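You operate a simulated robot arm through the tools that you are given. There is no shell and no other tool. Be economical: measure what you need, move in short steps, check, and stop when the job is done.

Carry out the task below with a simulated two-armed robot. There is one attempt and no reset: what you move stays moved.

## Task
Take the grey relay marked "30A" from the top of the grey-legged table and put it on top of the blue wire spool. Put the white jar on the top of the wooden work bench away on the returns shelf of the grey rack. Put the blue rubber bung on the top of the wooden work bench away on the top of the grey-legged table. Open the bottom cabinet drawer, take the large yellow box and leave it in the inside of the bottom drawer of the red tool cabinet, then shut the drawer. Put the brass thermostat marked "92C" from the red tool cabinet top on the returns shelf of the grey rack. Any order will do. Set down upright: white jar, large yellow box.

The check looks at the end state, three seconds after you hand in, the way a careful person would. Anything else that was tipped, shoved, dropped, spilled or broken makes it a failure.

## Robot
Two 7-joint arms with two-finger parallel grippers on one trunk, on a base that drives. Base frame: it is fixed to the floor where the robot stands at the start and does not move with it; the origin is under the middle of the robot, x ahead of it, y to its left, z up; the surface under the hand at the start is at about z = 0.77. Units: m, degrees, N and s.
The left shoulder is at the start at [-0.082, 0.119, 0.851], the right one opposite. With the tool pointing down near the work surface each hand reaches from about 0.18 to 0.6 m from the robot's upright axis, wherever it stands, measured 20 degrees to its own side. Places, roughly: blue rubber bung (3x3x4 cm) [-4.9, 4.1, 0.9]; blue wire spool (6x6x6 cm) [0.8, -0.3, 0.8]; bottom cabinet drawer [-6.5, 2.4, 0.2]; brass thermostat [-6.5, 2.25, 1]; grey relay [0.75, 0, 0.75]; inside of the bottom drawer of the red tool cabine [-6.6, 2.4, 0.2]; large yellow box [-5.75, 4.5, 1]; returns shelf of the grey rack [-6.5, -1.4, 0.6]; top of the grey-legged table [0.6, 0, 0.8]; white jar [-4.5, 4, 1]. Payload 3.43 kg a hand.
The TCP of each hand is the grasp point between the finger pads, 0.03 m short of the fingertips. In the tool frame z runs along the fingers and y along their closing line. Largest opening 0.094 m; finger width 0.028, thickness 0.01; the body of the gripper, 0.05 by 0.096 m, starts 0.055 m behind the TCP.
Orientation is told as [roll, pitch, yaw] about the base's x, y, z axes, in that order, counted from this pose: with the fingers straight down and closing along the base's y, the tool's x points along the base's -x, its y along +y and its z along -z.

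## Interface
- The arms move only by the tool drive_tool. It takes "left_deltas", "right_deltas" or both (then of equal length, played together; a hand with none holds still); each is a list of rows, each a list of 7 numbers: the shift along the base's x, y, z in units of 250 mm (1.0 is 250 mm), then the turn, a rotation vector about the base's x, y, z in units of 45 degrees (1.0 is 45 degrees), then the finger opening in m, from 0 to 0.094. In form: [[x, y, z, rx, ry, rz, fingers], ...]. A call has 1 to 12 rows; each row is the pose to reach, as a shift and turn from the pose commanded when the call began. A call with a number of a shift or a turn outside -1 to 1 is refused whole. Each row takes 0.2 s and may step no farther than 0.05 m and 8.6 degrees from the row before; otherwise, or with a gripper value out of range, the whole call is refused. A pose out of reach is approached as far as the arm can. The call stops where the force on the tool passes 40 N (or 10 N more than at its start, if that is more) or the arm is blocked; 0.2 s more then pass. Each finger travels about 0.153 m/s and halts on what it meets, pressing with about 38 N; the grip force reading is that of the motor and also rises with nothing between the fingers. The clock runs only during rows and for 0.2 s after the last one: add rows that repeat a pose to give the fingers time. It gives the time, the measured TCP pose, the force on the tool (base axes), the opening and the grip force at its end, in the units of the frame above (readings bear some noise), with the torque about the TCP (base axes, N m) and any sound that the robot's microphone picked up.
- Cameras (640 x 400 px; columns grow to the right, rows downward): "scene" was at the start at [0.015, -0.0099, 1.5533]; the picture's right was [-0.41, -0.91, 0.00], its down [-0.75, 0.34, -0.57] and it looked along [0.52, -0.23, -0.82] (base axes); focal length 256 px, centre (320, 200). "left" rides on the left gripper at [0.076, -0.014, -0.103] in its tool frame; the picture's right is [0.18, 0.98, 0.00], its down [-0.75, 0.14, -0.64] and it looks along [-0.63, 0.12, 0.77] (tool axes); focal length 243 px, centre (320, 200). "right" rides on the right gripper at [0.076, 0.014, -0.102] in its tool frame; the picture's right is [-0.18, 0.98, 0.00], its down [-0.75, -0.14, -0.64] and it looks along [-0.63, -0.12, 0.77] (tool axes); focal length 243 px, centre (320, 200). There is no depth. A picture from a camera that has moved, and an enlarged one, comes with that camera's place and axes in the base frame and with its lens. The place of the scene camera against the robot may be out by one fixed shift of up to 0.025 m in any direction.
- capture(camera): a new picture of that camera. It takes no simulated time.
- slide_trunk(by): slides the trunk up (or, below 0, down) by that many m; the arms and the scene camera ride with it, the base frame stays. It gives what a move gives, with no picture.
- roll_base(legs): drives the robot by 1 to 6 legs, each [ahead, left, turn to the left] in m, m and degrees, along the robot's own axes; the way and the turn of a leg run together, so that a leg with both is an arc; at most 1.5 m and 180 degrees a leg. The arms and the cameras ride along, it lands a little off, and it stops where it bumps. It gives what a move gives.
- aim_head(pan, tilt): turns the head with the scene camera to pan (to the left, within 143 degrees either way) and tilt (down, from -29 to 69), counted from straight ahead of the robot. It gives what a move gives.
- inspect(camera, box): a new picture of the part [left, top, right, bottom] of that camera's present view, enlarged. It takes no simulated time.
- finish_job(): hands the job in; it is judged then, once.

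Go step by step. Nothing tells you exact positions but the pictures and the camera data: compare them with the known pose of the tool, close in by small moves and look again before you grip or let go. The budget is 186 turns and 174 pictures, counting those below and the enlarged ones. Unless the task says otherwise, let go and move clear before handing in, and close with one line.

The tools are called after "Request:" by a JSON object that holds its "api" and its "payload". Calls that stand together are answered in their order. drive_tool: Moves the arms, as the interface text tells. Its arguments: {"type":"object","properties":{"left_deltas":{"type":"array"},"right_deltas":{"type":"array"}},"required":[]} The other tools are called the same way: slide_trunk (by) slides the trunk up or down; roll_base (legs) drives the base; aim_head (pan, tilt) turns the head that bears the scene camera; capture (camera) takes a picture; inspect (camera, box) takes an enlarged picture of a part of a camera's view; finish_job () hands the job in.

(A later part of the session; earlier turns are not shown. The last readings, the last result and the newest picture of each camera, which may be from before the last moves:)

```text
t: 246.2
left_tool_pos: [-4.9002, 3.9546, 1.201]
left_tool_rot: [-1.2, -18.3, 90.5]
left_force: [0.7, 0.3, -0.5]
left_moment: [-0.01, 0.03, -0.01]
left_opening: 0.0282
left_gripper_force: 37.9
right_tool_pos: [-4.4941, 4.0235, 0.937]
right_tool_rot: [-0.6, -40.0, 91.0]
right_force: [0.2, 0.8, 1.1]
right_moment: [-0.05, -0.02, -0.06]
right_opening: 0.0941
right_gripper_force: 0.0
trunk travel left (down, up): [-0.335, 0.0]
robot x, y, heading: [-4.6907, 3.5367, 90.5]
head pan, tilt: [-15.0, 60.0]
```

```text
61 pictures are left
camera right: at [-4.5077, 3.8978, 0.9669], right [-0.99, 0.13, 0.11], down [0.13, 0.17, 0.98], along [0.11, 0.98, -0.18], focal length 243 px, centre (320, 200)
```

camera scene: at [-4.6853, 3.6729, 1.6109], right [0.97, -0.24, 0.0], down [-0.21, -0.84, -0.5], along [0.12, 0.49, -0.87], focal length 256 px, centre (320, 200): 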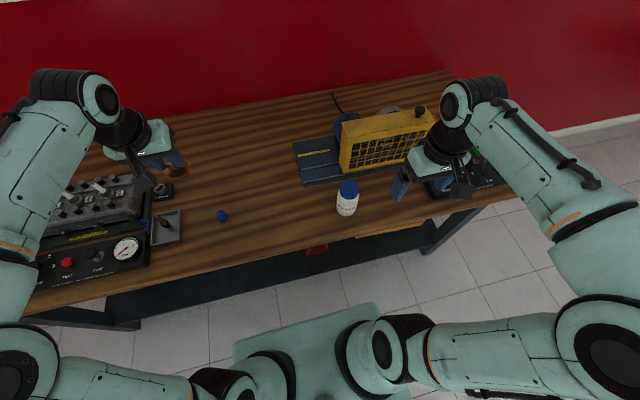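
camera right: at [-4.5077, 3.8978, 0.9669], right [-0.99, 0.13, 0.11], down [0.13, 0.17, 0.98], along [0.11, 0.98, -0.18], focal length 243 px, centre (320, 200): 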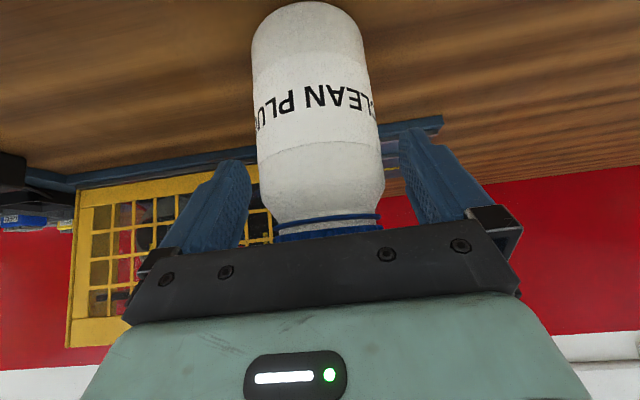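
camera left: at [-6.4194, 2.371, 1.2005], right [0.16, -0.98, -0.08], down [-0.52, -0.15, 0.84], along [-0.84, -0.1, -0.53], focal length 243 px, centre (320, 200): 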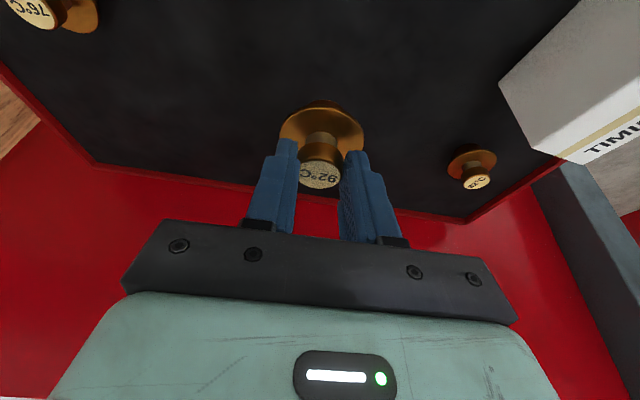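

Jar is between the fingers; closing and lifting.

Request:
{"api": "drive_tool", "payload": {"right_deltas": [[0, 0, 0, 0, 0, 0, 0.07], [0, 0, 0, 0, 0, 0, 0.045], [0, 0, 0, 0, 0, 0, 0.045], [0, 0, 0, 0, 0, 0, 0.045]]}}

Request:
{"api": "drive_tool", "payload": {"right_deltas": [[0, 0, 0.1, 0, 0, 0, 0.045], [0, 0, 0.28, 0, 0, 0, 0.045], [0, 0, 0.46, 0, 0, 0, 0.045]]}}

Request:
{"api": "capture", "payload": {"camera": "right"}}

```text
t: 247.2
left_tool_pos: [-4.9013, 3.9542, 1.1998]
left_tool_rot: [-1.1, -18.3, 90.7]
left_force: [0.3, -0.1, -0.3]
left_moment: [0.0, -0.04, -0.02]
left_opening: 0.0281
left_gripper_force: 37.6
right_tool_pos: [-4.495, 4.0224, 0.9395]
right_tool_rot: [-0.8, -40.0, 91.3]
right_force: [-1.4, -0.1, 0.6]
right_moment: [0.02, 0.12, 0.02]
right_opening: 0.0656
right_gripper_force: 38.3
trunk travel left (down, up): [-0.335, 0.0]
robot x, y, heading: [-4.6946, 3.5354, 90.9]
head pan, tilt: [-15.0, 60.0]
```

```text
t: 248.1
left_tool_pos: [-4.9008, 3.9529, 1.2007]
left_tool_rot: [-1.1, -18.3, 90.7]
left_force: [0.8, -0.4, -0.6]
left_moment: [-0.02, -0.02, 0.01]
left_opening: 0.0283
left_gripper_force: 37.9
right_tool_pos: [-4.4956, 4.0218, 1.0545]
right_tool_rot: [-0.7, -40.1, 91.3]
right_force: [0.0, -0.5, -1.3]
right_moment: [0.03, -0.03, 0.0]
right_opening: 0.0654
right_gripper_force: 38.0
trunk travel left (down, up): [-0.335, 0.0]
robot x, y, heading: [-4.6975, 3.534, 90.9]
head pan, tilt: [-15.0, 60.0]
```

```text
60 pictures are left
camera right: at [-4.509, 3.8958, 1.084], right [-0.99, 0.13, 0.11], down [0.13, 0.17, 0.98], along [0.11, 0.98, -0.18], focal length 243 px, centre (320, 200)
```

right: 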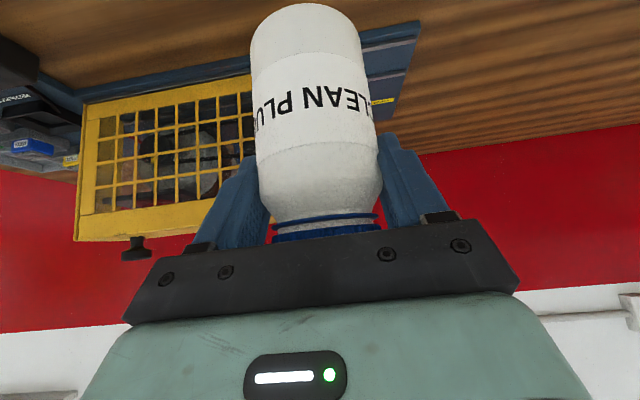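

Jar held (bottom 9.2 cm below TCP). I'll back away from the bench and turn toward the rack in the south, then look.

Request:
{"api": "roll_base", "payload": {"legs": [[-0.75, 0, 0], [0, 0.3, 0], [0, 0, 120]]}}

Request:
{"api": "aim_head", "payload": {"pan": 25, "tilt": 20}}

Request:
{"api": "capture", "payload": {"camera": "scene"}}

```text
t: 259.9
left_tool_pos: [-5.2526, 2.4007, 1.2005]
left_tool_rot: [-1.1, -18.3, -150.4]
left_force: [-0.1, 0.2, -0.8]
left_moment: [-0.02, -0.03, 0.03]
left_opening: 0.028
left_gripper_force: 38.1
right_tool_pos: [-5.5087, 2.7219, 1.0544]
right_tool_rot: [-0.8, -40.0, -149.8]
right_force: [0.5, 0.1, -1.8]
right_moment: [-0.02, 0.03, 0.01]
right_opening: 0.0654
right_gripper_force: 38.4
trunk travel left (down, up): [-0.335, 0.0]
robot x, y, heading: [-4.9856, 2.7828, -150.5]
head pan, tilt: [-15.0, 60.0]
```

```text
t: 261.0
left_tool_pos: [-5.2527, 2.3995, 1.2013]
left_tool_rot: [-1.0, -18.2, -150.5]
left_force: [0.5, 0.4, 0.8]
left_moment: [0.01, -0.01, -0.01]
left_opening: 0.028
left_gripper_force: 37.8
right_tool_pos: [-5.5086, 2.7218, 1.0542]
right_tool_rot: [-0.8, -40.0, -149.8]
right_force: [-0.3, 0.6, -2.1]
right_moment: [0.02, 0.02, -0.01]
right_opening: 0.0654
right_gripper_force: 38.0
trunk travel left (down, up): [-0.335, 0.0]
robot x, y, heading: [-4.9871, 2.7835, -150.1]
head pan, tilt: [25.0, 20.0]
```

```text
59 pictures are left
camera scene: at [-5.0081, 2.7491, 1.6689], right [-0.82, 0.58, 0.0], down [0.2, 0.28, -0.94], along [-0.54, -0.77, -0.34], focal length 256 px, centre (320, 200)
```

scene: 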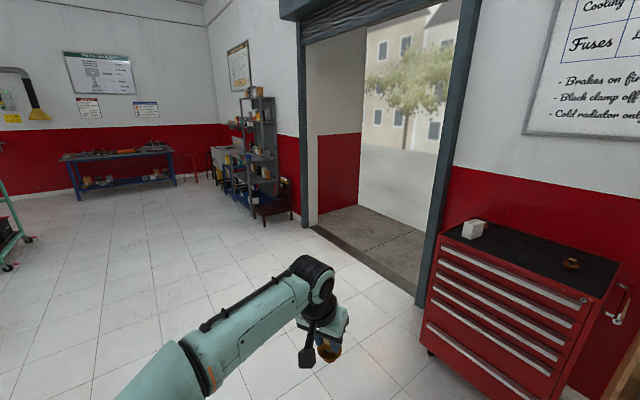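

The grey rack is ahead past the door along the left wall, and the lane at x ≈ -5 is free. Driving south.

Request:
{"api": "roll_base", "payload": {"legs": [[0, 0, 60.3], [1.4, 0, 0], [1.4, 0, 0], [1.1, 0, 0], [0, 0, -90]]}}

Request:
{"api": "aim_head", "payload": {"pan": 0, "tilt": 25}}

Request:
{"api": "capture", "payload": {"camera": "scene"}}

```text
t: 286.1
left_tool_pos: [-5.3533, -1.2977, 1.2008]
left_tool_rot: [-1.1, -18.2, -179.6]
left_force: [0.6, 0.3, -0.7]
left_moment: [0.0, -0.04, 0.03]
left_opening: 0.028
left_gripper_force: 37.9
right_tool_pos: [-5.421, -0.8923, 1.0549]
right_tool_rot: [-0.8, -40.0, -179.1]
right_force: [0.5, -1.0, -1.7]
right_moment: [-0.01, 0.0, -0.01]
right_opening: 0.0651
right_gripper_force: 38.2
trunk travel left (down, up): [-0.335, 0.0]
robot x, y, heading: [-4.9339, -1.0937, -179.4]
head pan, tilt: [25.0, 20.0]
```

```text
t: 287.0
left_tool_pos: [-5.3551, -1.2967, 1.201]
left_tool_rot: [-1.2, -18.3, -179.6]
left_force: [0.0, 0.0, -0.2]
left_moment: [-0.01, -0.05, 0.0]
left_opening: 0.0278
left_gripper_force: 38.0
right_tool_pos: [-5.4188, -0.8928, 1.0528]
right_tool_rot: [-0.8, -40.1, -179.1]
right_force: [0.9, 0.5, -1.3]
right_moment: [-0.03, -0.01, 0.04]
right_opening: 0.0654
right_gripper_force: 37.9
trunk travel left (down, up): [-0.335, 0.0]
robot x, y, heading: [-4.9353, -1.0969, -179.3]
head pan, tilt: [0.0, 25.0]
```

```text
58 pictures are left
camera scene: at [-4.9876, -1.0745, 1.6609], right [-0.01, 1.0, 0.0], down [0.42, 0.0, -0.91], along [-0.91, -0.01, -0.42], focal length 256 px, centre (320, 200)
```

scene: 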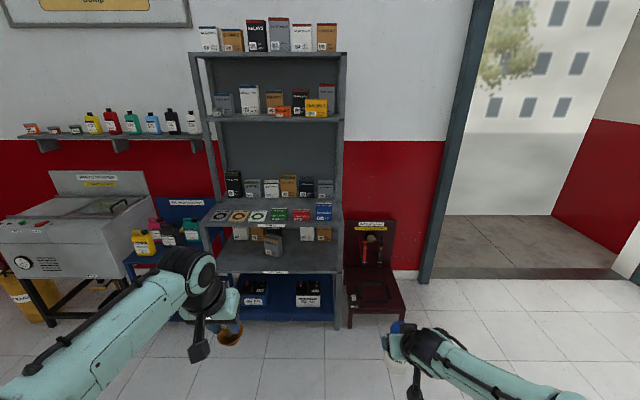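

Request:
{"api": "inspect", "payload": {"camera": "scene", "box": [190, 160, 350, 330]}}

```text
2.35 times, centred on (270, 245) of scene
camera zoom: at [-4.9876, -1.0745, 1.6609], right [-0.01, 1.0, 0.0], down [0.42, 0.0, -0.91], along [-0.91, -0.01, -0.42], focal length 601 px, centre (438, 94)
```

zoom: 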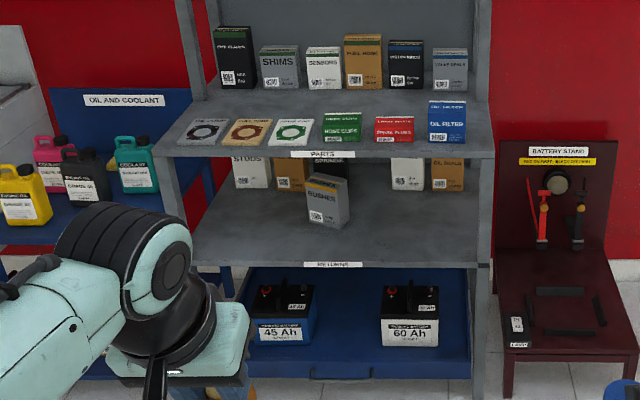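

The returns shelf is the one labelled "RETURNS" (z ≈ 0.6) with free space in front of the boxes. I'll lower the trunk, shift left 0.2 and approach.

Request:
{"api": "slide_trunk", "payload": {"by": -0.28}}

Request:
{"api": "roll_base", "payload": {"legs": [[0, 0.2, -0.6], [0.62, 0, 0]]}}

Request:
{"api": "capture", "payload": {"camera": "scene"}}

Request:
{"api": "capture", "payload": {"camera": "left"}}

Request:
{"api": "capture", "payload": {"camera": "right"}}

```text
t: 289.9
left_tool_pos: [-5.3533, -1.2974, 0.9215]
left_tool_rot: [-1.1, -18.3, -179.6]
left_force: [0.3, -0.7, -1.4]
left_moment: [0.01, 0.02, 0.04]
left_opening: 0.028
left_gripper_force: 38.4
right_tool_pos: [-5.4186, -0.8923, 0.775]
right_tool_rot: [-0.8, -40.0, -179.1]
right_force: [0.3, -0.8, -1.3]
right_moment: [0.0, -0.01, 0.0]
right_opening: 0.0656
right_gripper_force: 37.8
trunk travel left (down, up): [-0.055, 0.28]
robot x, y, heading: [-4.9371, -1.0957, -179.3]
head pan, tilt: [0.0, 25.0]
```

```text
t: 295.3
left_tool_pos: [-5.9764, -1.4865, 0.9195]
left_tool_rot: [-1.1, -18.3, 179.5]
left_force: [-0.8, -0.1, -0.5]
left_moment: [-0.02, 0.0, 0.0]
left_opening: 0.0279
left_gripper_force: 37.7
right_tool_pos: [-6.035, -1.0797, 0.774]
right_tool_rot: [-0.8, -40.0, -180.0]
right_force: [-0.6, -0.9, -0.6]
right_moment: [-0.02, -0.03, -0.01]
right_opening: 0.0654
right_gripper_force: 37.9
trunk travel left (down, up): [-0.055, 0.28]
robot x, y, heading: [-5.5572, -1.2888, 179.9]
head pan, tilt: [0.0, 25.0]
```

```text
56 pictures are left
camera scene: at [-5.6432, -1.2691, 1.3695], right [0.01, 1.0, 0.0], down [0.42, 0.0, -0.91], along [-0.91, 0.01, -0.42], focal length 256 px, centre (320, 200)
```

scene: 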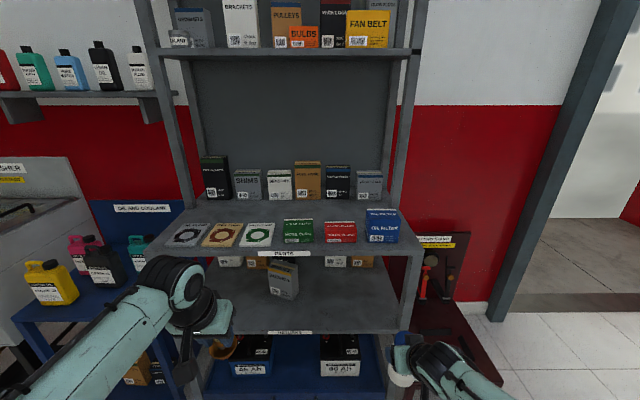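

```text
55 pictures are left
camera left: at [-5.8721, -1.4745, 0.9944], right [0.16, -0.98, -0.08], down [-0.52, -0.15, 0.84], along [-0.84, -0.1, -0.53], focal length 243 px, centre (320, 200)
```

left: 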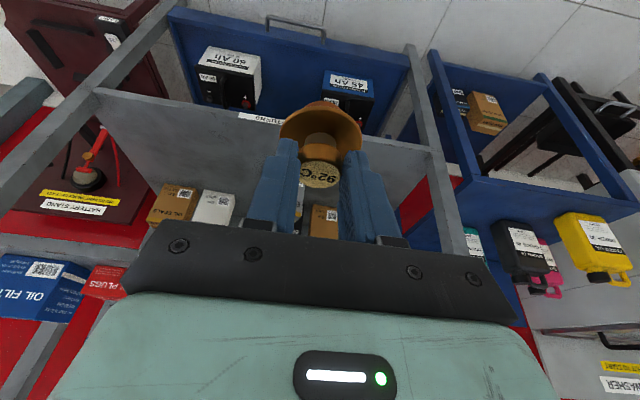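

```text
54 pictures are left
camera right: at [-5.9104, -1.0961, 0.8035], right [-0.15, -0.98, 0.11], down [-0.16, 0.13, 0.98], along [-0.98, 0.13, -0.18], focal length 243 px, centre (320, 200)
```

right: 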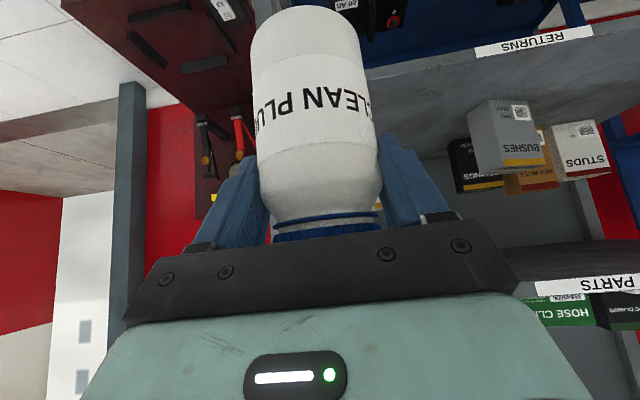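

The parts shelf above is close (about 0.27 m clearance), so I'll set the jar just inside the front edge. I pull the left hand back, lower the jar slightly and approach.

Request:
{"api": "drive_tool", "payload": {"left_deltas": [[0.12, 0, 0, 0, 0, 0, 0.01], [0.24, 0, 0, 0, 0, 0, 0.01], [0.36, 0, 0, 0, 0, 0, 0.01]], "right_deltas": [[0, -0.06, -0.05, 0, 0, 0, 0.045], [0, -0.12, -0.1, 0, 0, 0, 0.045], [0, -0.16, -0.12, 0, 0, 0, 0.045]]}}

Request:
{"api": "roll_base", "payload": {"legs": [[0.12, 0, 0]]}}

Request:
{"api": "capture", "payload": {"camera": "right"}}

Request:
{"api": "aim_head", "payload": {"pan": 0, "tilt": 45}}

Request:
{"api": "capture", "payload": {"camera": "scene"}}

```text
t: 296.1
left_tool_pos: [-5.8834, -1.487, 0.9217]
left_tool_rot: [-1.1, -18.3, 179.5]
left_force: [0.0, 0.8, -0.9]
left_moment: [0.01, -0.02, 0.01]
left_opening: 0.028
left_gripper_force: 38.6
right_tool_pos: [-6.0338, -1.1207, 0.7443]
right_tool_rot: [-0.8, -40.0, 180.0]
right_force: [-0.1, 0.6, -1.4]
right_moment: [0.0, -0.01, -0.01]
right_opening: 0.0655
right_gripper_force: 38.0
trunk travel left (down, up): [-0.055, 0.28]
robot x, y, heading: [-5.5493, -1.2904, 179.8]
head pan, tilt: [0.0, 25.0]
```

```text
t: 297.4
left_tool_pos: [-6.0049, -1.4866, 0.9196]
left_tool_rot: [-1.1, -18.2, 179.5]
left_force: [-0.3, 0.8, -1.3]
left_moment: [-0.02, -0.01, 0.0]
left_opening: 0.0281
left_gripper_force: 37.6
right_tool_pos: [-6.153, -1.12, 0.7437]
right_tool_rot: [-0.7, -40.0, -179.9]
right_force: [-1.0, 0.3, -2.9]
right_moment: [0.04, 0.02, 0.02]
right_opening: 0.0653
right_gripper_force: 38.2
trunk travel left (down, up): [-0.055, 0.28]
robot x, y, heading: [-5.6731, -1.2885, 179.7]
head pan, tilt: [0.0, 25.0]
```

```text
53 pictures are left
camera right: at [-6.03, -1.1357, 0.7735], right [-0.15, -0.98, 0.11], down [-0.16, 0.13, 0.98], along [-0.98, 0.13, -0.18], focal length 243 px, centre (320, 200)
```

right: 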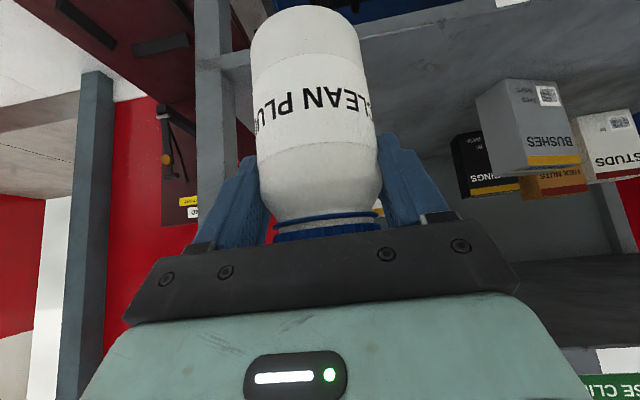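

```text
t: 298.2
left_tool_pos: [-6.0026, -1.4859, 0.9201]
left_tool_rot: [-1.1, -18.2, 179.6]
left_force: [0.6, -0.7, -1.5]
left_moment: [-0.02, 0.03, 0.02]
left_opening: 0.0279
left_gripper_force: 37.7
right_tool_pos: [-6.1533, -1.1201, 0.7446]
right_tool_rot: [-0.8, -40.0, -179.9]
right_force: [-0.3, 0.4, -1.4]
right_moment: [0.0, -0.03, -0.01]
right_opening: 0.0655
right_gripper_force: 38.0
trunk travel left (down, up): [-0.055, 0.28]
robot x, y, heading: [-5.6717, -1.2864, 179.5]
head pan, tilt: [0.0, 45.0]
```

```text
52 pictures are left
camera scene: at [-5.7516, -1.2685, 1.339], right [0.01, 1.0, 0.0], down [0.71, 0.0, -0.71], along [-0.71, 0.0, -0.71], focal length 256 px, centre (320, 200)
```

scene: 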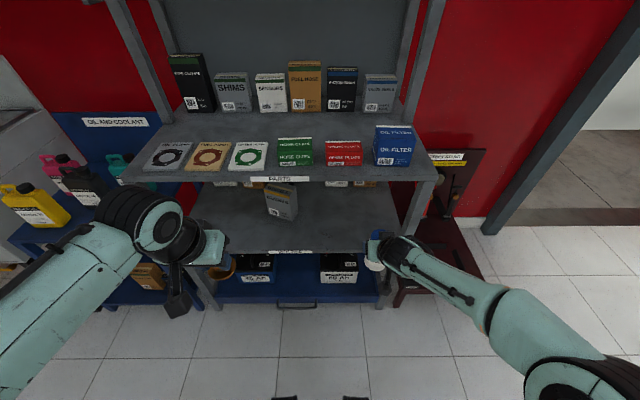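

Better triangulation gives shelf front edges at x ≈ -6.28, returns surface z ≈ 0.56, parts shelf underside ≈ 0.875. I'll roll 0.12 closer and reach the jar in to x ≈ -6.35.

Request:
{"api": "roll_base", "payload": {"legs": [[0.12, 0, 0]]}}

Request:
{"api": "drive_tool", "payload": {"right_deltas": [[-0.1, 0, -0.04, 0, 0, 0, 0.045], [-0.2, 0, -0.1, 0, 0, 0, 0.045], [-0.3, 0, -0.16, 0, 0, 0, 0.045]]}}

Request:
{"api": "capture", "payload": {"camera": "right"}}

Request:
{"api": "capture", "payload": {"camera": "scene"}}

```text
t: 299.4
left_tool_pos: [-6.1232, -1.4864, 0.9197]
left_tool_rot: [-1.0, -18.3, 179.6]
left_force: [-0.9, -0.3, -0.9]
left_moment: [0.01, -0.02, -0.01]
left_opening: 0.028
left_gripper_force: 38.6
right_tool_pos: [-6.2733, -1.1199, 0.7439]
right_tool_rot: [-0.8, -39.9, -179.9]
right_force: [0.1, -0.3, -1.1]
right_moment: [0.0, 0.04, -0.01]
right_opening: 0.0652
right_gripper_force: 38.2
trunk travel left (down, up): [-0.055, 0.28]
robot x, y, heading: [-5.7913, -1.2888, 179.8]
head pan, tilt: [0.0, 45.0]
```

```text
t: 300.2
left_tool_pos: [-6.1238, -1.4864, 0.9211]
left_tool_rot: [-1.1, -18.3, 179.7]
left_force: [-0.2, -0.4, -1.4]
left_moment: [-0.01, -0.02, -0.02]
left_opening: 0.0279
left_gripper_force: 38.5
right_tool_pos: [-6.3479, -1.1187, 0.7037]
right_tool_rot: [-0.9, -40.1, -179.8]
right_force: [-0.1, 0.6, -2.1]
right_moment: [0.01, -0.01, 0.01]
right_opening: 0.0655
right_gripper_force: 38.1
trunk travel left (down, up): [-0.055, 0.28]
robot x, y, heading: [-5.7876, -1.2857, 179.6]
head pan, tilt: [0.0, 45.0]
```

```text
51 pictures are left
camera right: at [-6.2247, -1.1358, 0.7336], right [-0.15, -0.98, 0.11], down [-0.16, 0.13, 0.98], along [-0.98, 0.13, -0.18], focal length 243 px, centre (320, 200)
```

right: 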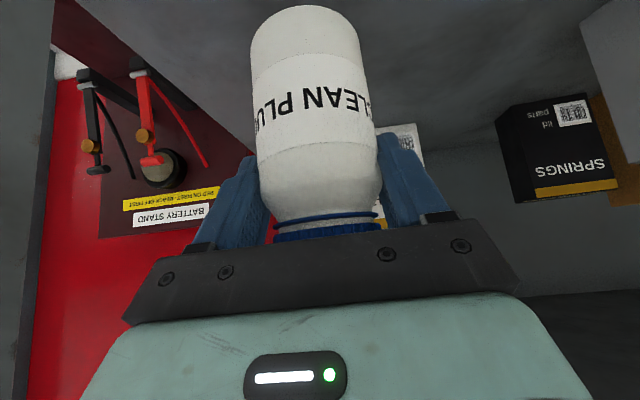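

```text
50 pictures are left
camera scene: at [-5.8718, -1.268, 1.3389], right [0.0, 1.0, 0.0], down [0.71, 0.0, -0.71], along [-0.71, 0.0, -0.71], focal length 256 px, centre (320, 200)
```

scene: 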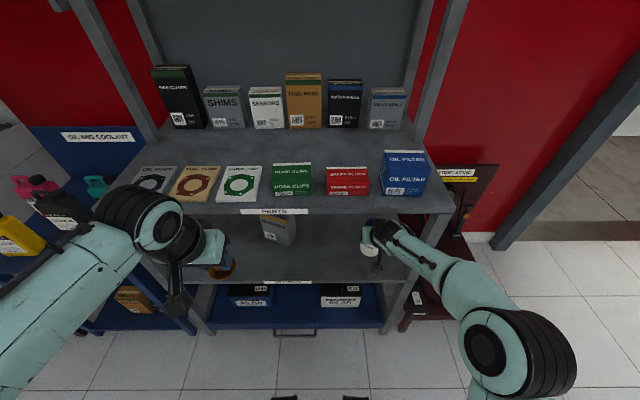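

The jar is over the returns shelf, inside the edge. Lowering gently.

Request:
{"api": "drive_tool", "payload": {"right_deltas": [[0, 0, -0.06, 0, 0, 0, 0.045], [0, 0, -0.12, 0, 0, 0, 0.045], [0, 0, -0.15, 0, 0, 0, 0.045]]}}

Request:
{"api": "drive_tool", "payload": {"right_deltas": [[0, 0, -0.015, 0, 0, 0, 0.045], [0, 0, -0.03, 0, 0, 0, 0.045]]}}

Request:
{"api": "inspect", "payload": {"camera": "scene", "box": [280, 200, 460, 320]}}

```text
t: 301.0
left_tool_pos: [-6.1227, -1.4858, 0.9202]
left_tool_rot: [-1.1, -18.2, 179.6]
left_force: [1.2, 0.5, -1.0]
left_moment: [-0.01, 0.01, 0.03]
left_opening: 0.0278
left_gripper_force: 38.4
right_tool_pos: [-6.348, -1.1204, 0.667]
right_tool_rot: [-0.8, -40.1, -179.8]
right_force: [-0.3, 0.6, -1.0]
right_moment: [0.02, 0.02, -0.04]
right_opening: 0.0652
right_gripper_force: 38.1
trunk travel left (down, up): [-0.055, 0.28]
robot x, y, heading: [-5.7917, -1.2835, 179.6]
head pan, tilt: [0.0, 45.0]
```

```text
t: 301.6
left_tool_pos: [-6.1222, -1.4853, 0.9199]
left_tool_rot: [-1.1, -18.4, 179.6]
left_force: [0.7, -1.1, -1.3]
left_moment: [0.01, -0.04, 0.02]
left_opening: 0.0279
left_gripper_force: 37.9
right_tool_pos: [-6.348, -1.1198, 0.658]
right_tool_rot: [-0.9, -40.0, -179.8]
right_force: [-0.9, -0.4, -1.8]
right_moment: [-0.01, -0.02, 0.0]
right_opening: 0.0655
right_gripper_force: 38.1
trunk travel left (down, up): [-0.055, 0.28]
robot x, y, heading: [-5.7875, -1.2869, 179.6]
head pan, tilt: [0.0, 45.0]
```

```text
3.33 times, centred on (370, 260) of scene
camera zoom: at [-5.8714, -1.268, 1.3389], right [0.0, 1.0, 0.0], down [0.71, 0.0, -0.71], along [-0.71, 0.0, -0.71], focal length 852 px, centre (153, 0)
```

zoom: 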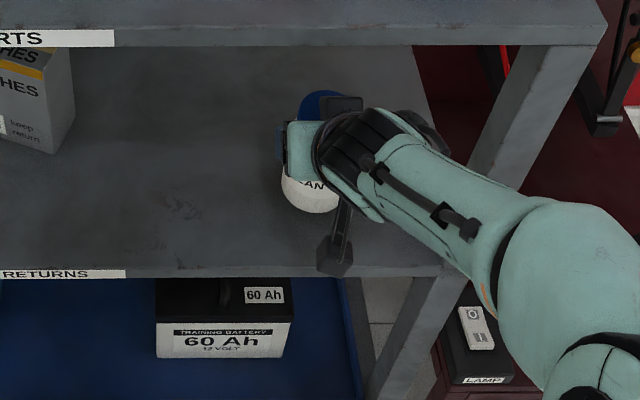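

Still free; small further steps.

Request:
{"api": "drive_tool", "payload": {"right_deltas": [[0, 0, -0.012, 0, 0, 0, 0.045], [0, 0, -0.024, 0, 0, 0, 0.045]]}}

Request:
{"api": "drive_tool", "payload": {"right_deltas": [[0, 0, -0.01, 0, 0, 0, 0.045], [0, 0, -0.02, 0, 0, 0, 0.045]]}}

```text
t: 302.2
left_tool_pos: [-6.1238, -1.4859, 0.9194]
left_tool_rot: [-1.1, -18.3, 179.6]
left_force: [0.5, -0.3, -0.6]
left_moment: [0.01, 0.0, -0.07]
left_opening: 0.028
left_gripper_force: 38.1
right_tool_pos: [-6.348, -1.1197, 0.6528]
right_tool_rot: [-0.7, -40.0, -179.8]
right_force: [-0.2, -0.6, -1.3]
right_moment: [0.0, -0.01, 0.0]
right_opening: 0.0652
right_gripper_force: 38.8
trunk travel left (down, up): [-0.055, 0.28]
robot x, y, heading: [-5.7908, -1.2875, 179.6]
head pan, tilt: [0.0, 45.0]
```

```text
t: 302.8
left_tool_pos: [-6.1236, -1.4864, 0.9197]
left_tool_rot: [-1.1, -18.3, 179.6]
left_force: [0.0, 1.3, -0.9]
left_moment: [-0.05, -0.03, -0.02]
left_opening: 0.028
left_gripper_force: 38.2
right_tool_pos: [-6.3485, -1.1191, 0.6483]
right_tool_rot: [-0.8, -40.0, -179.8]
right_force: [-0.5, 0.2, -1.7]
right_moment: [-0.01, -0.03, 0.02]
right_opening: 0.0655
right_gripper_force: 38.3
trunk travel left (down, up): [-0.055, 0.28]
robot x, y, heading: [-5.7866, -1.2853, 179.8]
head pan, tilt: [0.0, 45.0]
```

Request:
{"api": "drive_tool", "payload": {"right_deltas": [[0, 0, -0.01, 0, 0, 0, 0.045], [0, 0, -0.02, 0, 0, 0, 0.045]]}}

Request:
{"api": "drive_tool", "payload": {"right_deltas": [[0, 0, -0.01, 0, 0, 0, 0.045], [0, 0, -0.02, 0, 0, 0, 0.045]]}}

Request:
{"api": "inspect", "payload": {"camera": "right", "box": [220, 0, 420, 125]}}

```text
t: 303.4
left_tool_pos: [-6.1235, -1.4871, 0.9198]
left_tool_rot: [-1.1, -18.3, 179.7]
left_force: [0.9, 0.1, -0.7]
left_moment: [-0.02, -0.03, 0.0]
left_opening: 0.0281
left_gripper_force: 38.7
right_tool_pos: [-6.3476, -1.1193, 0.643]
right_tool_rot: [-0.7, -40.0, -179.9]
right_force: [-0.4, 0.2, -3.0]
right_moment: [0.0, -0.04, -0.01]
right_opening: 0.0656
right_gripper_force: 37.9
trunk travel left (down, up): [-0.055, 0.28]
robot x, y, heading: [-5.7907, -1.2882, 179.7]
head pan, tilt: [0.0, 45.0]
```

```text
t: 304.0
left_tool_pos: [-6.1225, -1.4856, 0.9197]
left_tool_rot: [-1.1, -18.2, 179.7]
left_force: [-0.4, -0.2, -0.8]
left_moment: [-0.01, 0.01, 0.01]
left_opening: 0.0281
left_gripper_force: 38.4
right_tool_pos: [-6.3485, -1.1189, 0.638]
right_tool_rot: [-0.8, -39.9, -180.0]
right_force: [1.3, -0.2, 1.3]
right_moment: [-0.02, -0.09, 0.05]
right_opening: 0.0655
right_gripper_force: 37.7
trunk travel left (down, up): [-0.055, 0.28]
robot x, y, heading: [-5.7908, -1.2867, 179.8]
head pan, tilt: [0.0, 45.0]
```

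```text
3.20 times, centred on (320, 62) of right
camera zoom: at [-6.2248, -1.1354, 0.6681], right [-0.15, -0.98, 0.11], down [-0.16, 0.13, 0.98], along [-0.98, 0.13, -0.18], focal length 776 px, centre (320, 640)
```

zoom: 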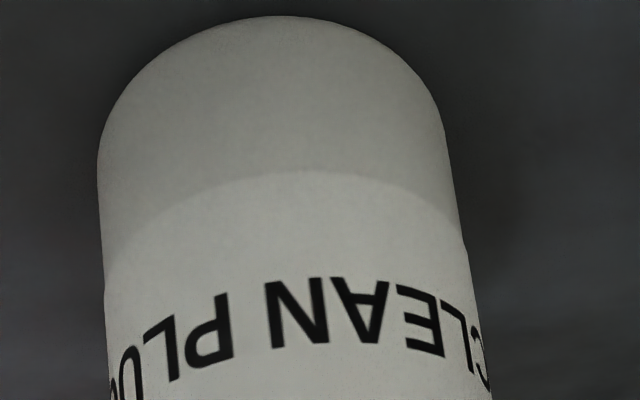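

Contact is beginning (shelf surface ≈ 0.546). One more small press, then release.

Request:
{"api": "drive_tool", "payload": {"right_deltas": [[0, 0, -0.008, 0, 0, 0, 0.045], [0, 0, -0.008, 0, 0, 0, 0.045]]}}

Request:
{"api": "drive_tool", "payload": {"right_deltas": [[0, 0, 0, 0, 0, 0, 0.08], [0, 0, 0, 0, 0, 0, 0.094], [0, 0, 0, 0, 0, 0, 0.094], [0.04, 0, 0.045, 0, 0, 0, 0.094], [0.12, 0, 0.14, 0, 0, 0, 0.094], [0.22, 0, 0.24, 0, 0, 0, 0.094], [0.36, 0, 0.28, 0, 0, 0, 0.094], [0.54, 0, 0.28, 0, 0, 0, 0.094]]}}

Request:
{"api": "capture", "payload": {"camera": "right"}}

Request:
{"api": "capture", "payload": {"camera": "scene"}}

```text
t: 304.6
left_tool_pos: [-6.1231, -1.4859, 0.9206]
left_tool_rot: [-1.1, -18.4, 179.6]
left_force: [-0.6, -0.7, -1.4]
left_moment: [0.02, -0.01, -0.02]
left_opening: 0.0279
left_gripper_force: 38.1
right_tool_pos: [-6.3478, -1.1193, 0.638]
right_tool_rot: [-0.7, -40.3, -179.9]
right_force: [2.9, 1.6, 13.0]
right_moment: [-0.06, -0.32, 0.08]
right_opening: 0.0656
right_gripper_force: 38.4
trunk travel left (down, up): [-0.055, 0.28]
robot x, y, heading: [-5.7918, -1.2887, 179.7]
head pan, tilt: [0.0, 45.0]
```

```text
t: 306.4
left_tool_pos: [-6.1218, -1.4862, 0.9199]
left_tool_rot: [-1.0, -18.2, 179.6]
left_force: [-0.7, 0.8, -0.3]
left_moment: [0.0, -0.01, 0.01]
left_opening: 0.0278
left_gripper_force: 37.8
right_tool_pos: [-6.2108, -1.1187, 0.7058]
right_tool_rot: [-0.6, -39.9, 180.0]
right_force: [-0.1, 0.2, 0.6]
right_moment: [0.0, 0.04, 0.02]
right_opening: 0.0941
right_gripper_force: 0.1
trunk travel left (down, up): [-0.055, 0.28]
robot x, y, heading: [-5.788, -1.2909, 179.7]
head pan, tilt: [0.0, 45.0]
```

```text
47 pictures are left
camera right: at [-6.0881, -1.1354, 0.7357], right [-0.15, -0.98, 0.11], down [-0.16, 0.13, 0.98], along [-0.98, 0.13, -0.18], focal length 243 px, centre (320, 200)
```

right: 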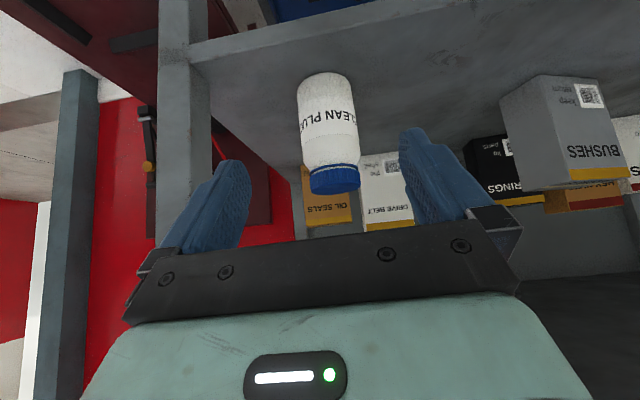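

```text
46 pictures are left
camera scene: at [-5.8707, -1.2682, 1.3389], right [0.0, 1.0, 0.0], down [0.71, 0.0, -0.71], along [-0.71, 0.0, -0.71], focal length 256 px, centre (320, 200)
```

scene: 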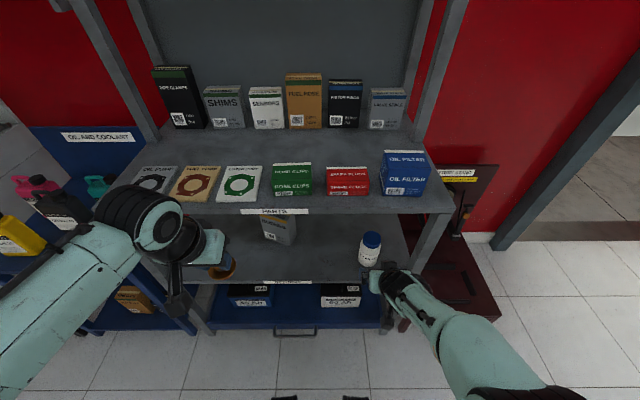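

The jar stands upright on the returns shelf. Next I lower the left hand in front of the shelf and then move in with the thermostat.

Request:
{"api": "drive_tool", "payload": {"left_deltas": [[0, 0, -0.18, 0, 0, 0, 0.01], [0, -0.03, -0.36, 0, 0, 0, 0.01], [0, -0.06, -0.54, 0, 0, 0, 0.01], [0, -0.1, -0.72, 0, 0, 0, 0.01], [0, -0.14, -0.9, 0, 0, 0, 0.01], [0, -0.14, -1.0, 0, 0, 0, 0.01]]}}

Request:
{"api": "drive_tool", "payload": {"left_deltas": [[-0.18, 0, -0.02, 0, 0, 0, 0.01], [-0.36, 0, -0.06, 0, 0, 0, 0.01], [-0.54, 0, -0.1, 0, 0, 0, 0.01], [-0.7, 0, -0.12, 0, 0, 0, 0.01], [-0.88, 0, -0.12, 0, 0, 0, 0.01]]}}

Request:
{"api": "capture", "payload": {"camera": "left"}}

Request:
{"api": "capture", "payload": {"camera": "scene"}}

```text
t: 307.8
left_tool_pos: [-6.1234, -1.5211, 0.6708]
left_tool_rot: [-1.1, -18.4, 179.5]
left_force: [0.2, 0.2, 0.0]
left_moment: [-0.01, -0.01, 0.0]
left_opening: 0.0279
left_gripper_force: 38.4
right_tool_pos: [-6.2124, -1.1188, 0.7063]
right_tool_rot: [-0.8, -40.0, -180.0]
right_force: [-0.1, 0.1, 0.0]
right_moment: [-0.01, -0.02, 0.0]
right_opening: 0.0941
right_gripper_force: 0.0
trunk travel left (down, up): [-0.055, 0.28]
robot x, y, heading: [-5.7914, -1.2912, 179.9]
head pan, tilt: [0.0, 45.0]
```

```text
t: 309.0
left_tool_pos: [-6.3436, -1.5198, 0.6394]
left_tool_rot: [-1.1, -18.1, 179.5]
left_force: [0.3, 0.0, -0.7]
left_moment: [0.0, -0.03, 0.0]
left_opening: 0.0281
left_gripper_force: 37.8
right_tool_pos: [-6.2123, -1.1191, 0.7055]
right_tool_rot: [-0.9, -40.0, -179.9]
right_force: [-0.1, -0.4, 0.4]
right_moment: [-0.03, -0.03, 0.03]
right_opening: 0.0941
right_gripper_force: 0.1
trunk travel left (down, up): [-0.055, 0.28]
robot x, y, heading: [-5.7897, -1.2878, 179.7]
head pan, tilt: [0.0, 45.0]
```

```text
45 pictures are left
camera left: at [-6.2414, -1.5078, 0.7137], right [0.16, -0.98, -0.08], down [-0.52, -0.15, 0.84], along [-0.84, -0.1, -0.53], focal length 243 px, centre (320, 200)
```

left: 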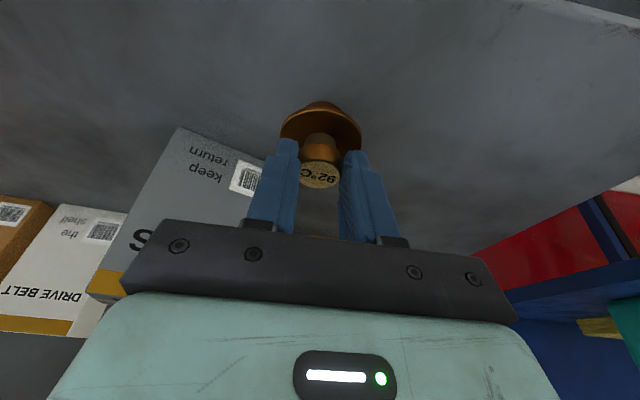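

```text
44 pictures are left
camera scene: at [-5.8717, -1.268, 1.3389], right [0.0, 1.0, 0.0], down [0.71, 0.0, -0.71], along [-0.71, 0.0, -0.71], focal length 256 px, centre (320, 200)
```

scene: 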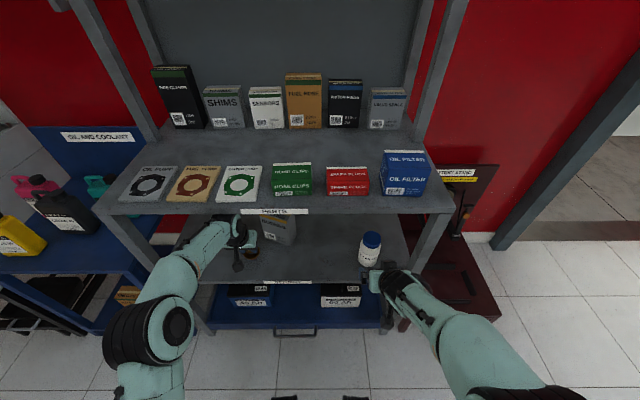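

The thermostat is over the shelf, clear of the BUSHES box. Lowering in small steps.

Request:
{"api": "drive_tool", "payload": {"left_deltas": [[0, 0, -0.04, 0, 0, 0, 0.01], [0, 0, -0.08, 0, 0, 0, 0.01]]}}

Request:
{"api": "drive_tool", "payload": {"left_deltas": [[0, 0, -0.012, 0, 0, 0, 0.01], [0, 0, -0.024, 0, 0, 0, 0.01]]}}

Request:
{"api": "drive_tool", "payload": {"left_deltas": [[0, 0, -0.01, 0, 0, 0, 0.01], [0, 0, -0.02, 0, 0, 0, 0.01]]}}

```text
t: 309.6
left_tool_pos: [-6.3428, -1.5198, 0.6193]
left_tool_rot: [-1.2, -18.3, 179.5]
left_force: [0.9, 0.0, -1.0]
left_moment: [-0.03, -0.04, -0.01]
left_opening: 0.0279
left_gripper_force: 38.0
right_tool_pos: [-6.2115, -1.1204, 0.7064]
right_tool_rot: [-0.9, -40.0, -179.9]
right_force: [0.2, 0.5, 0.1]
right_moment: [0.0, 0.0, -0.01]
right_opening: 0.0941
right_gripper_force: 0.1
trunk travel left (down, up): [-0.055, 0.28]
robot x, y, heading: [-5.7963, -1.2863, 179.7]
head pan, tilt: [0.0, 45.0]
```

```text
t: 310.2
left_tool_pos: [-6.3447, -1.5213, 0.6184]
left_tool_rot: [-1.2, -18.9, 179.8]
left_force: [6.7, 0.0, 21.6]
left_moment: [-0.24, -0.37, 0.08]
left_opening: 0.0278
left_gripper_force: 38.0
right_tool_pos: [-6.2106, -1.119, 0.707]
right_tool_rot: [-0.6, -40.1, -180.0]
right_force: [0.6, 1.4, -0.6]
right_moment: [-0.01, -0.02, -0.02]
right_opening: 0.0941
right_gripper_force: 0.0
trunk travel left (down, up): [-0.055, 0.28]
robot x, y, heading: [-5.7887, -1.2906, 179.6]
head pan, tilt: [0.0, 45.0]
```

```text
t: 310.8
left_tool_pos: [-6.3465, -1.5205, 0.6185]
left_tool_rot: [-1.2, -19.3, 179.8]
left_force: [1.8, -0.5, 12.2]
left_moment: [-0.1, -0.12, -0.01]
left_opening: 0.0279
left_gripper_force: 38.1
right_tool_pos: [-6.2121, -1.1198, 0.7052]
right_tool_rot: [-0.8, -40.1, -179.9]
right_force: [-0.4, 0.1, 0.2]
right_moment: [-0.01, -0.02, 0.0]
right_opening: 0.0938
right_gripper_force: 0.0
trunk travel left (down, up): [-0.055, 0.28]
robot x, y, heading: [-5.7939, -1.2866, 179.8]
head pan, tilt: [0.0, 45.0]
stopped in row 2 (left hand): the force on the tool passed its limit at 41 N (the readings are from after the stop); the commanded pose is now the measured one
```

Firm contact. Releasing and withdrawing.

Request:
{"api": "drive_tool", "payload": {"left_deltas": [[0, 0, 0, 0, 0, 0, 0.05], [0, 0, 0, 0, 0, 0, 0.06], [0, 0, 0, 0, 0, 0, 0.06], [0.01, 0, 0.05, 0, 0, 0, 0.06], [0.03, 0, 0.13, 0, 0, 0, 0.06], [0.18, 0, 0.16, 0, 0, 0, 0.06], [0.36, 0, 0.16, 0, 0, 0, 0.06], [0.54, 0, 0.16, 0, 0, 0, 0.06], [0.72, 0, 0.18, 0, 0, 0, 0.06]]}}

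Request:
{"api": "capture", "payload": {"camera": "left"}}

Request:
{"api": "inspect", "payload": {"camera": "scene", "box": [170, 190, 410, 310]}}

```text
t: 312.8
left_tool_pos: [-6.1643, -1.5208, 0.6619]
left_tool_rot: [-1.2, -19.0, 179.7]
left_force: [0.1, -0.2, 0.7]
left_moment: [0.04, -0.01, -0.01]
left_opening: 0.0599
left_gripper_force: 0.2
right_tool_pos: [-6.2126, -1.1197, 0.7064]
right_tool_rot: [-0.8, -39.9, -179.9]
right_force: [0.3, 0.4, 0.3]
right_moment: [0.01, 0.0, -0.01]
right_opening: 0.0941
right_gripper_force: 0.0
trunk travel left (down, up): [-0.055, 0.28]
robot x, y, heading: [-5.7907, -1.2879, 179.8]
head pan, tilt: [0.0, 45.0]
```

```text
43 pictures are left
camera left: at [-6.0616, -1.5083, 0.7337], right [0.16, -0.98, -0.08], down [-0.5, -0.15, 0.85], along [-0.85, -0.1, -0.52], focal length 243 px, centre (320, 200)
```

left: 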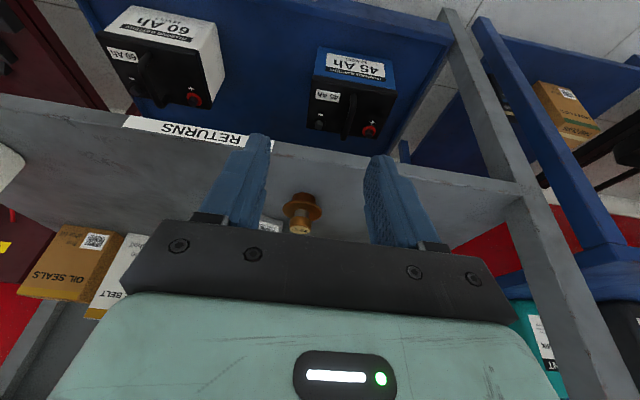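

```text
2.67 times, centred on (290, 250) of scene
camera zoom: at [-5.8706, -1.268, 1.339], right [0.0, 1.0, 0.0], down [0.71, 0.0, -0.71], along [-0.71, 0.0, -0.71], focal length 682 px, centre (400, 67)
```

zoom: 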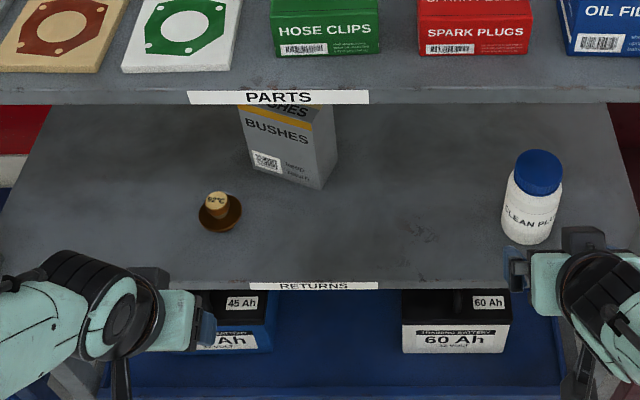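

Both items stand on the returns shelf. I back off, raise the trunk, tuck the arms, and return to the bench for the bung.

Request:
{"api": "roll_base", "payload": {"legs": [[-0.72, 0, 0]]}}

Request:
{"api": "slide_trunk", "payload": {"by": 0.28}}

Request:
{"api": "drive_tool", "payload": {"left_deltas": [[0.05, 0, 0.1, 0, -0.1, 0, 0.06], [0.1, 0.02, 0.2, 0, -0.2, 0, 0.06], [0.15, 0.04, 0.3, 0, -0.3, 0, 0.06], [0.2, 0.06, 0.4, 0, -0.4, 0, 0.06], [0.25, 0.08, 0.5, 0, -0.41, 0, 0.06], [0.3, 0.1, 0.6, 0, -0.41, 0, 0.06]], "right_deltas": [[0.1, 0.02, 0.1, 0, -0.15, 0, 0.06], [0.2, 0.04, 0.2, 0, -0.3, 0, 0.06], [0.3, 0.06, 0.3, 0, -0.45, 0, 0.06], [0.4, 0.08, 0.4, 0, -0.6, 0, 0.06], [0.5, 0.1, 0.5, 0, -0.75, 0, 0.06], [0.56, 0.1, 0.6, 0, -0.889, 0, 0.06]]}}

Request:
{"api": "roll_base", "payload": {"legs": [[0, 0, -90], [1.4, 0, 0], [1.4, 0, 0], [1.4, 0, 0]]}}

Request:
{"api": "aim_head", "payload": {"pan": 0, "tilt": 45}}

Request:
{"api": "capture", "payload": {"camera": "scene"}}

```text
t: 316.7
left_tool_pos: [-5.4493, -1.5236, 0.6613]
left_tool_rot: [-1.3, -19.0, 179.8]
left_force: [-0.3, 0.5, 0.3]
left_moment: [0.02, -0.04, 0.0]
left_opening: 0.0602
left_gripper_force: 0.0
right_tool_pos: [-5.4986, -1.1236, 0.7064]
right_tool_rot: [-0.8, -40.1, -179.8]
right_force: [0.0, -0.1, 0.7]
right_moment: [0.02, -0.02, -0.01]
right_opening: 0.0941
right_gripper_force: 0.1
trunk travel left (down, up): [-0.055, 0.28]
robot x, y, heading: [-5.077, -1.2933, 179.8]
head pan, tilt: [0.0, 45.0]
```

```text
t: 319.5
left_tool_pos: [-5.4499, -1.5237, 0.9414]
left_tool_rot: [-1.1, -18.9, 179.7]
left_force: [-0.4, 0.0, 0.1]
left_moment: [-0.03, -0.02, 0.01]
left_opening: 0.06
left_gripper_force: 0.1
right_tool_pos: [-5.498, -1.1239, 0.987]
right_tool_rot: [-0.7, -40.0, -179.6]
right_force: [0.3, -0.6, -0.1]
right_moment: [0.01, 0.01, 0.01]
right_opening: 0.0942
right_gripper_force: 0.0
trunk travel left (down, up): [-0.335, 0.0]
robot x, y, heading: [-5.0754, -1.2891, 179.9]
head pan, tilt: [0.0, 45.0]
```

```text
t: 320.9
left_tool_pos: [-5.3758, -1.499, 1.0917]
left_tool_rot: [-1.2, -0.5, 179.9]
left_force: [0.1, -0.7, 0.6]
left_moment: [-0.01, -0.01, 0.01]
left_opening: 0.0602
left_gripper_force: 0.0
right_tool_pos: [-5.3591, -1.0972, 1.135]
right_tool_rot: [-0.5, 0.2, -179.8]
right_force: [0.0, -0.5, -0.3]
right_moment: [0.02, -0.02, -0.01]
right_opening: 0.0601
right_gripper_force: 0.0
trunk travel left (down, up): [-0.335, 0.0]
robot x, y, heading: [-5.0777, -1.2863, 179.9]
head pan, tilt: [0.0, 45.0]
```

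```text
t: 344.9
left_tool_pos: [-5.4263, 3.1974, 1.0909]
left_tool_rot: [-1.2, -0.5, 92.2]
left_force: [0.5, 0.6, -0.1]
left_moment: [-0.01, 0.0, -0.01]
left_opening: 0.0604
left_gripper_force: 0.1
right_tool_pos: [-5.0258, 3.1984, 1.1357]
right_tool_rot: [-0.6, 0.0, 92.7]
right_force: [-0.3, 0.4, 0.2]
right_moment: [0.0, 0.01, 0.0]
right_opening: 0.0599
right_gripper_force: 0.1
trunk travel left (down, up): [-0.335, 0.0]
robot x, y, heading: [-5.2014, 2.9096, 92.5]
head pan, tilt: [0.0, 45.0]
```

```text
t: 345.5
left_tool_pos: [-5.4266, 3.199, 1.0904]
left_tool_rot: [-1.2, -0.5, 92.3]
left_force: [-0.3, 0.4, -0.2]
left_moment: [0.01, -0.03, -0.01]
left_opening: 0.0602
left_gripper_force: 0.0
right_tool_pos: [-5.0256, 3.1998, 1.1349]
right_tool_rot: [-0.5, 0.0, 92.8]
right_force: [0.4, 0.6, -0.1]
right_moment: [-0.01, 0.02, 0.01]
right_opening: 0.0603
right_gripper_force: 0.0
trunk travel left (down, up): [-0.335, 0.0]
robot x, y, heading: [-5.204, 2.9053, 92.5]
head pan, tilt: [0.0, 45.0]
```

```text
41 pictures are left
camera scene: at [-5.2131, 2.9644, 1.6303], right [1.0, 0.04, 0.0], down [0.03, -0.71, -0.71], along [-0.03, 0.71, -0.71], focal length 256 px, centre (320, 200)
```

scene: 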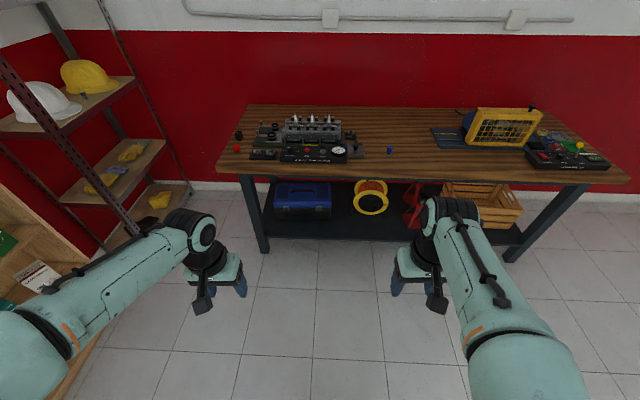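

Bung is at about (-4.89, 4.10). I'll straighten, move right a little and up to the bench.

Request:
{"api": "roll_base", "payload": {"legs": [[0, 0, -2.4], [0, -0.12, 0], [0.72, 0, 0]]}}

Request:
{"api": "capture", "payload": {"camera": "right"}}

```text
t: 351.1
left_tool_pos: [-5.2937, 3.9318, 1.0908]
left_tool_rot: [-1.2, -0.5, 89.9]
left_force: [0.9, 0.1, -0.4]
left_moment: [0.01, -0.02, -0.03]
left_opening: 0.06
left_gripper_force: 0.0
right_tool_pos: [-4.8914, 3.9146, 1.1354]
right_tool_rot: [-0.6, 0.0, 90.1]
right_force: [-0.6, 0.2, 0.0]
right_moment: [0.0, 0.0, -0.02]
right_opening: 0.06
right_gripper_force: 0.1
trunk travel left (down, up): [-0.335, 0.0]
robot x, y, heading: [-5.0839, 3.6342, 89.7]
head pan, tilt: [0.0, 45.0]
```

```text
40 pictures are left
camera right: at [-4.9078, 3.838, 1.238], right [-0.98, 0.18, -0.01], down [0.13, 0.75, 0.64], along [0.12, 0.63, -0.77], focal length 243 px, centre (320, 200)
```

right: 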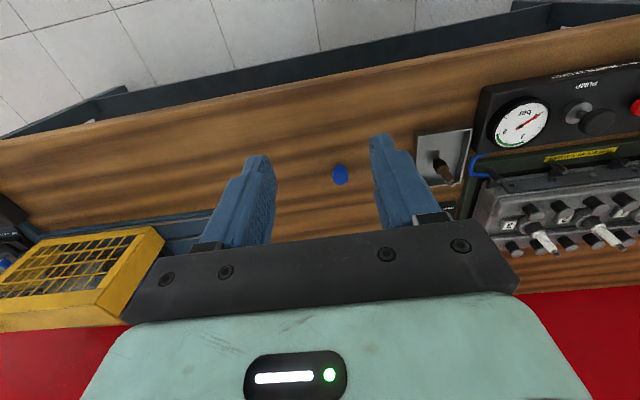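

Bung at (-4.896, 4.089). Moving above it and partly down.

Request:
{"api": "drive_tool", "payload": {"right_deltas": [[0, 0.17, -0.06, 0, 0, 0, 0.06], [-0.01, 0.34, -0.12, 0, 0, 0, 0.06], [-0.018, 0.52, -0.2, 0, 0, 0, 0.06], [-0.018, 0.68, -0.3, 0, 0, 0, 0.06], [-0.018, 0.695, -0.48, 0, 0, 0, 0.06], [-0.018, 0.695, -0.66, 0, 0, 0, 0.06]]}}

Request:
{"api": "capture", "payload": {"camera": "right"}}

```text
t: 352.5
left_tool_pos: [-5.2927, 3.9338, 1.091]
left_tool_rot: [-1.3, -0.5, 89.7]
left_force: [0.3, -0.8, -0.7]
left_moment: [-0.04, 0.0, 0.0]
left_opening: 0.0599
left_gripper_force: 0.0
right_tool_pos: [-4.8946, 4.0884, 0.9691]
right_tool_rot: [-0.5, 0.0, 90.2]
right_force: [0.2, -0.7, -0.4]
right_moment: [-0.02, -0.01, 0.0]
right_opening: 0.0599
right_gripper_force: 0.2
trunk travel left (down, up): [-0.335, 0.0]
robot x, y, heading: [-5.0842, 3.6293, 89.9]
head pan, tilt: [0.0, 45.0]
```

```text
39 pictures are left
camera right: at [-4.9116, 4.0123, 1.0721], right [-0.98, 0.18, -0.01], down [0.13, 0.75, 0.64], along [0.12, 0.63, -0.77], focal length 243 px, centre (320, 200)
```

right: 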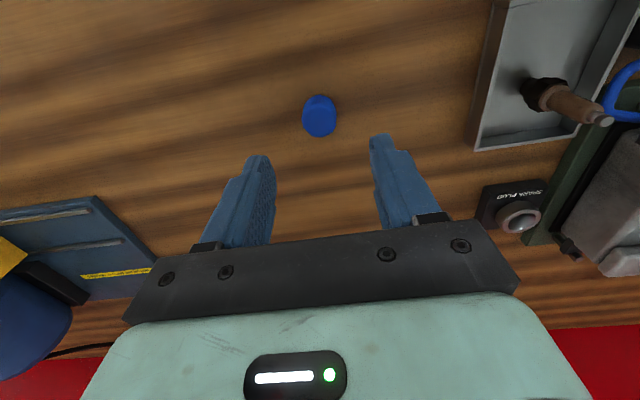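

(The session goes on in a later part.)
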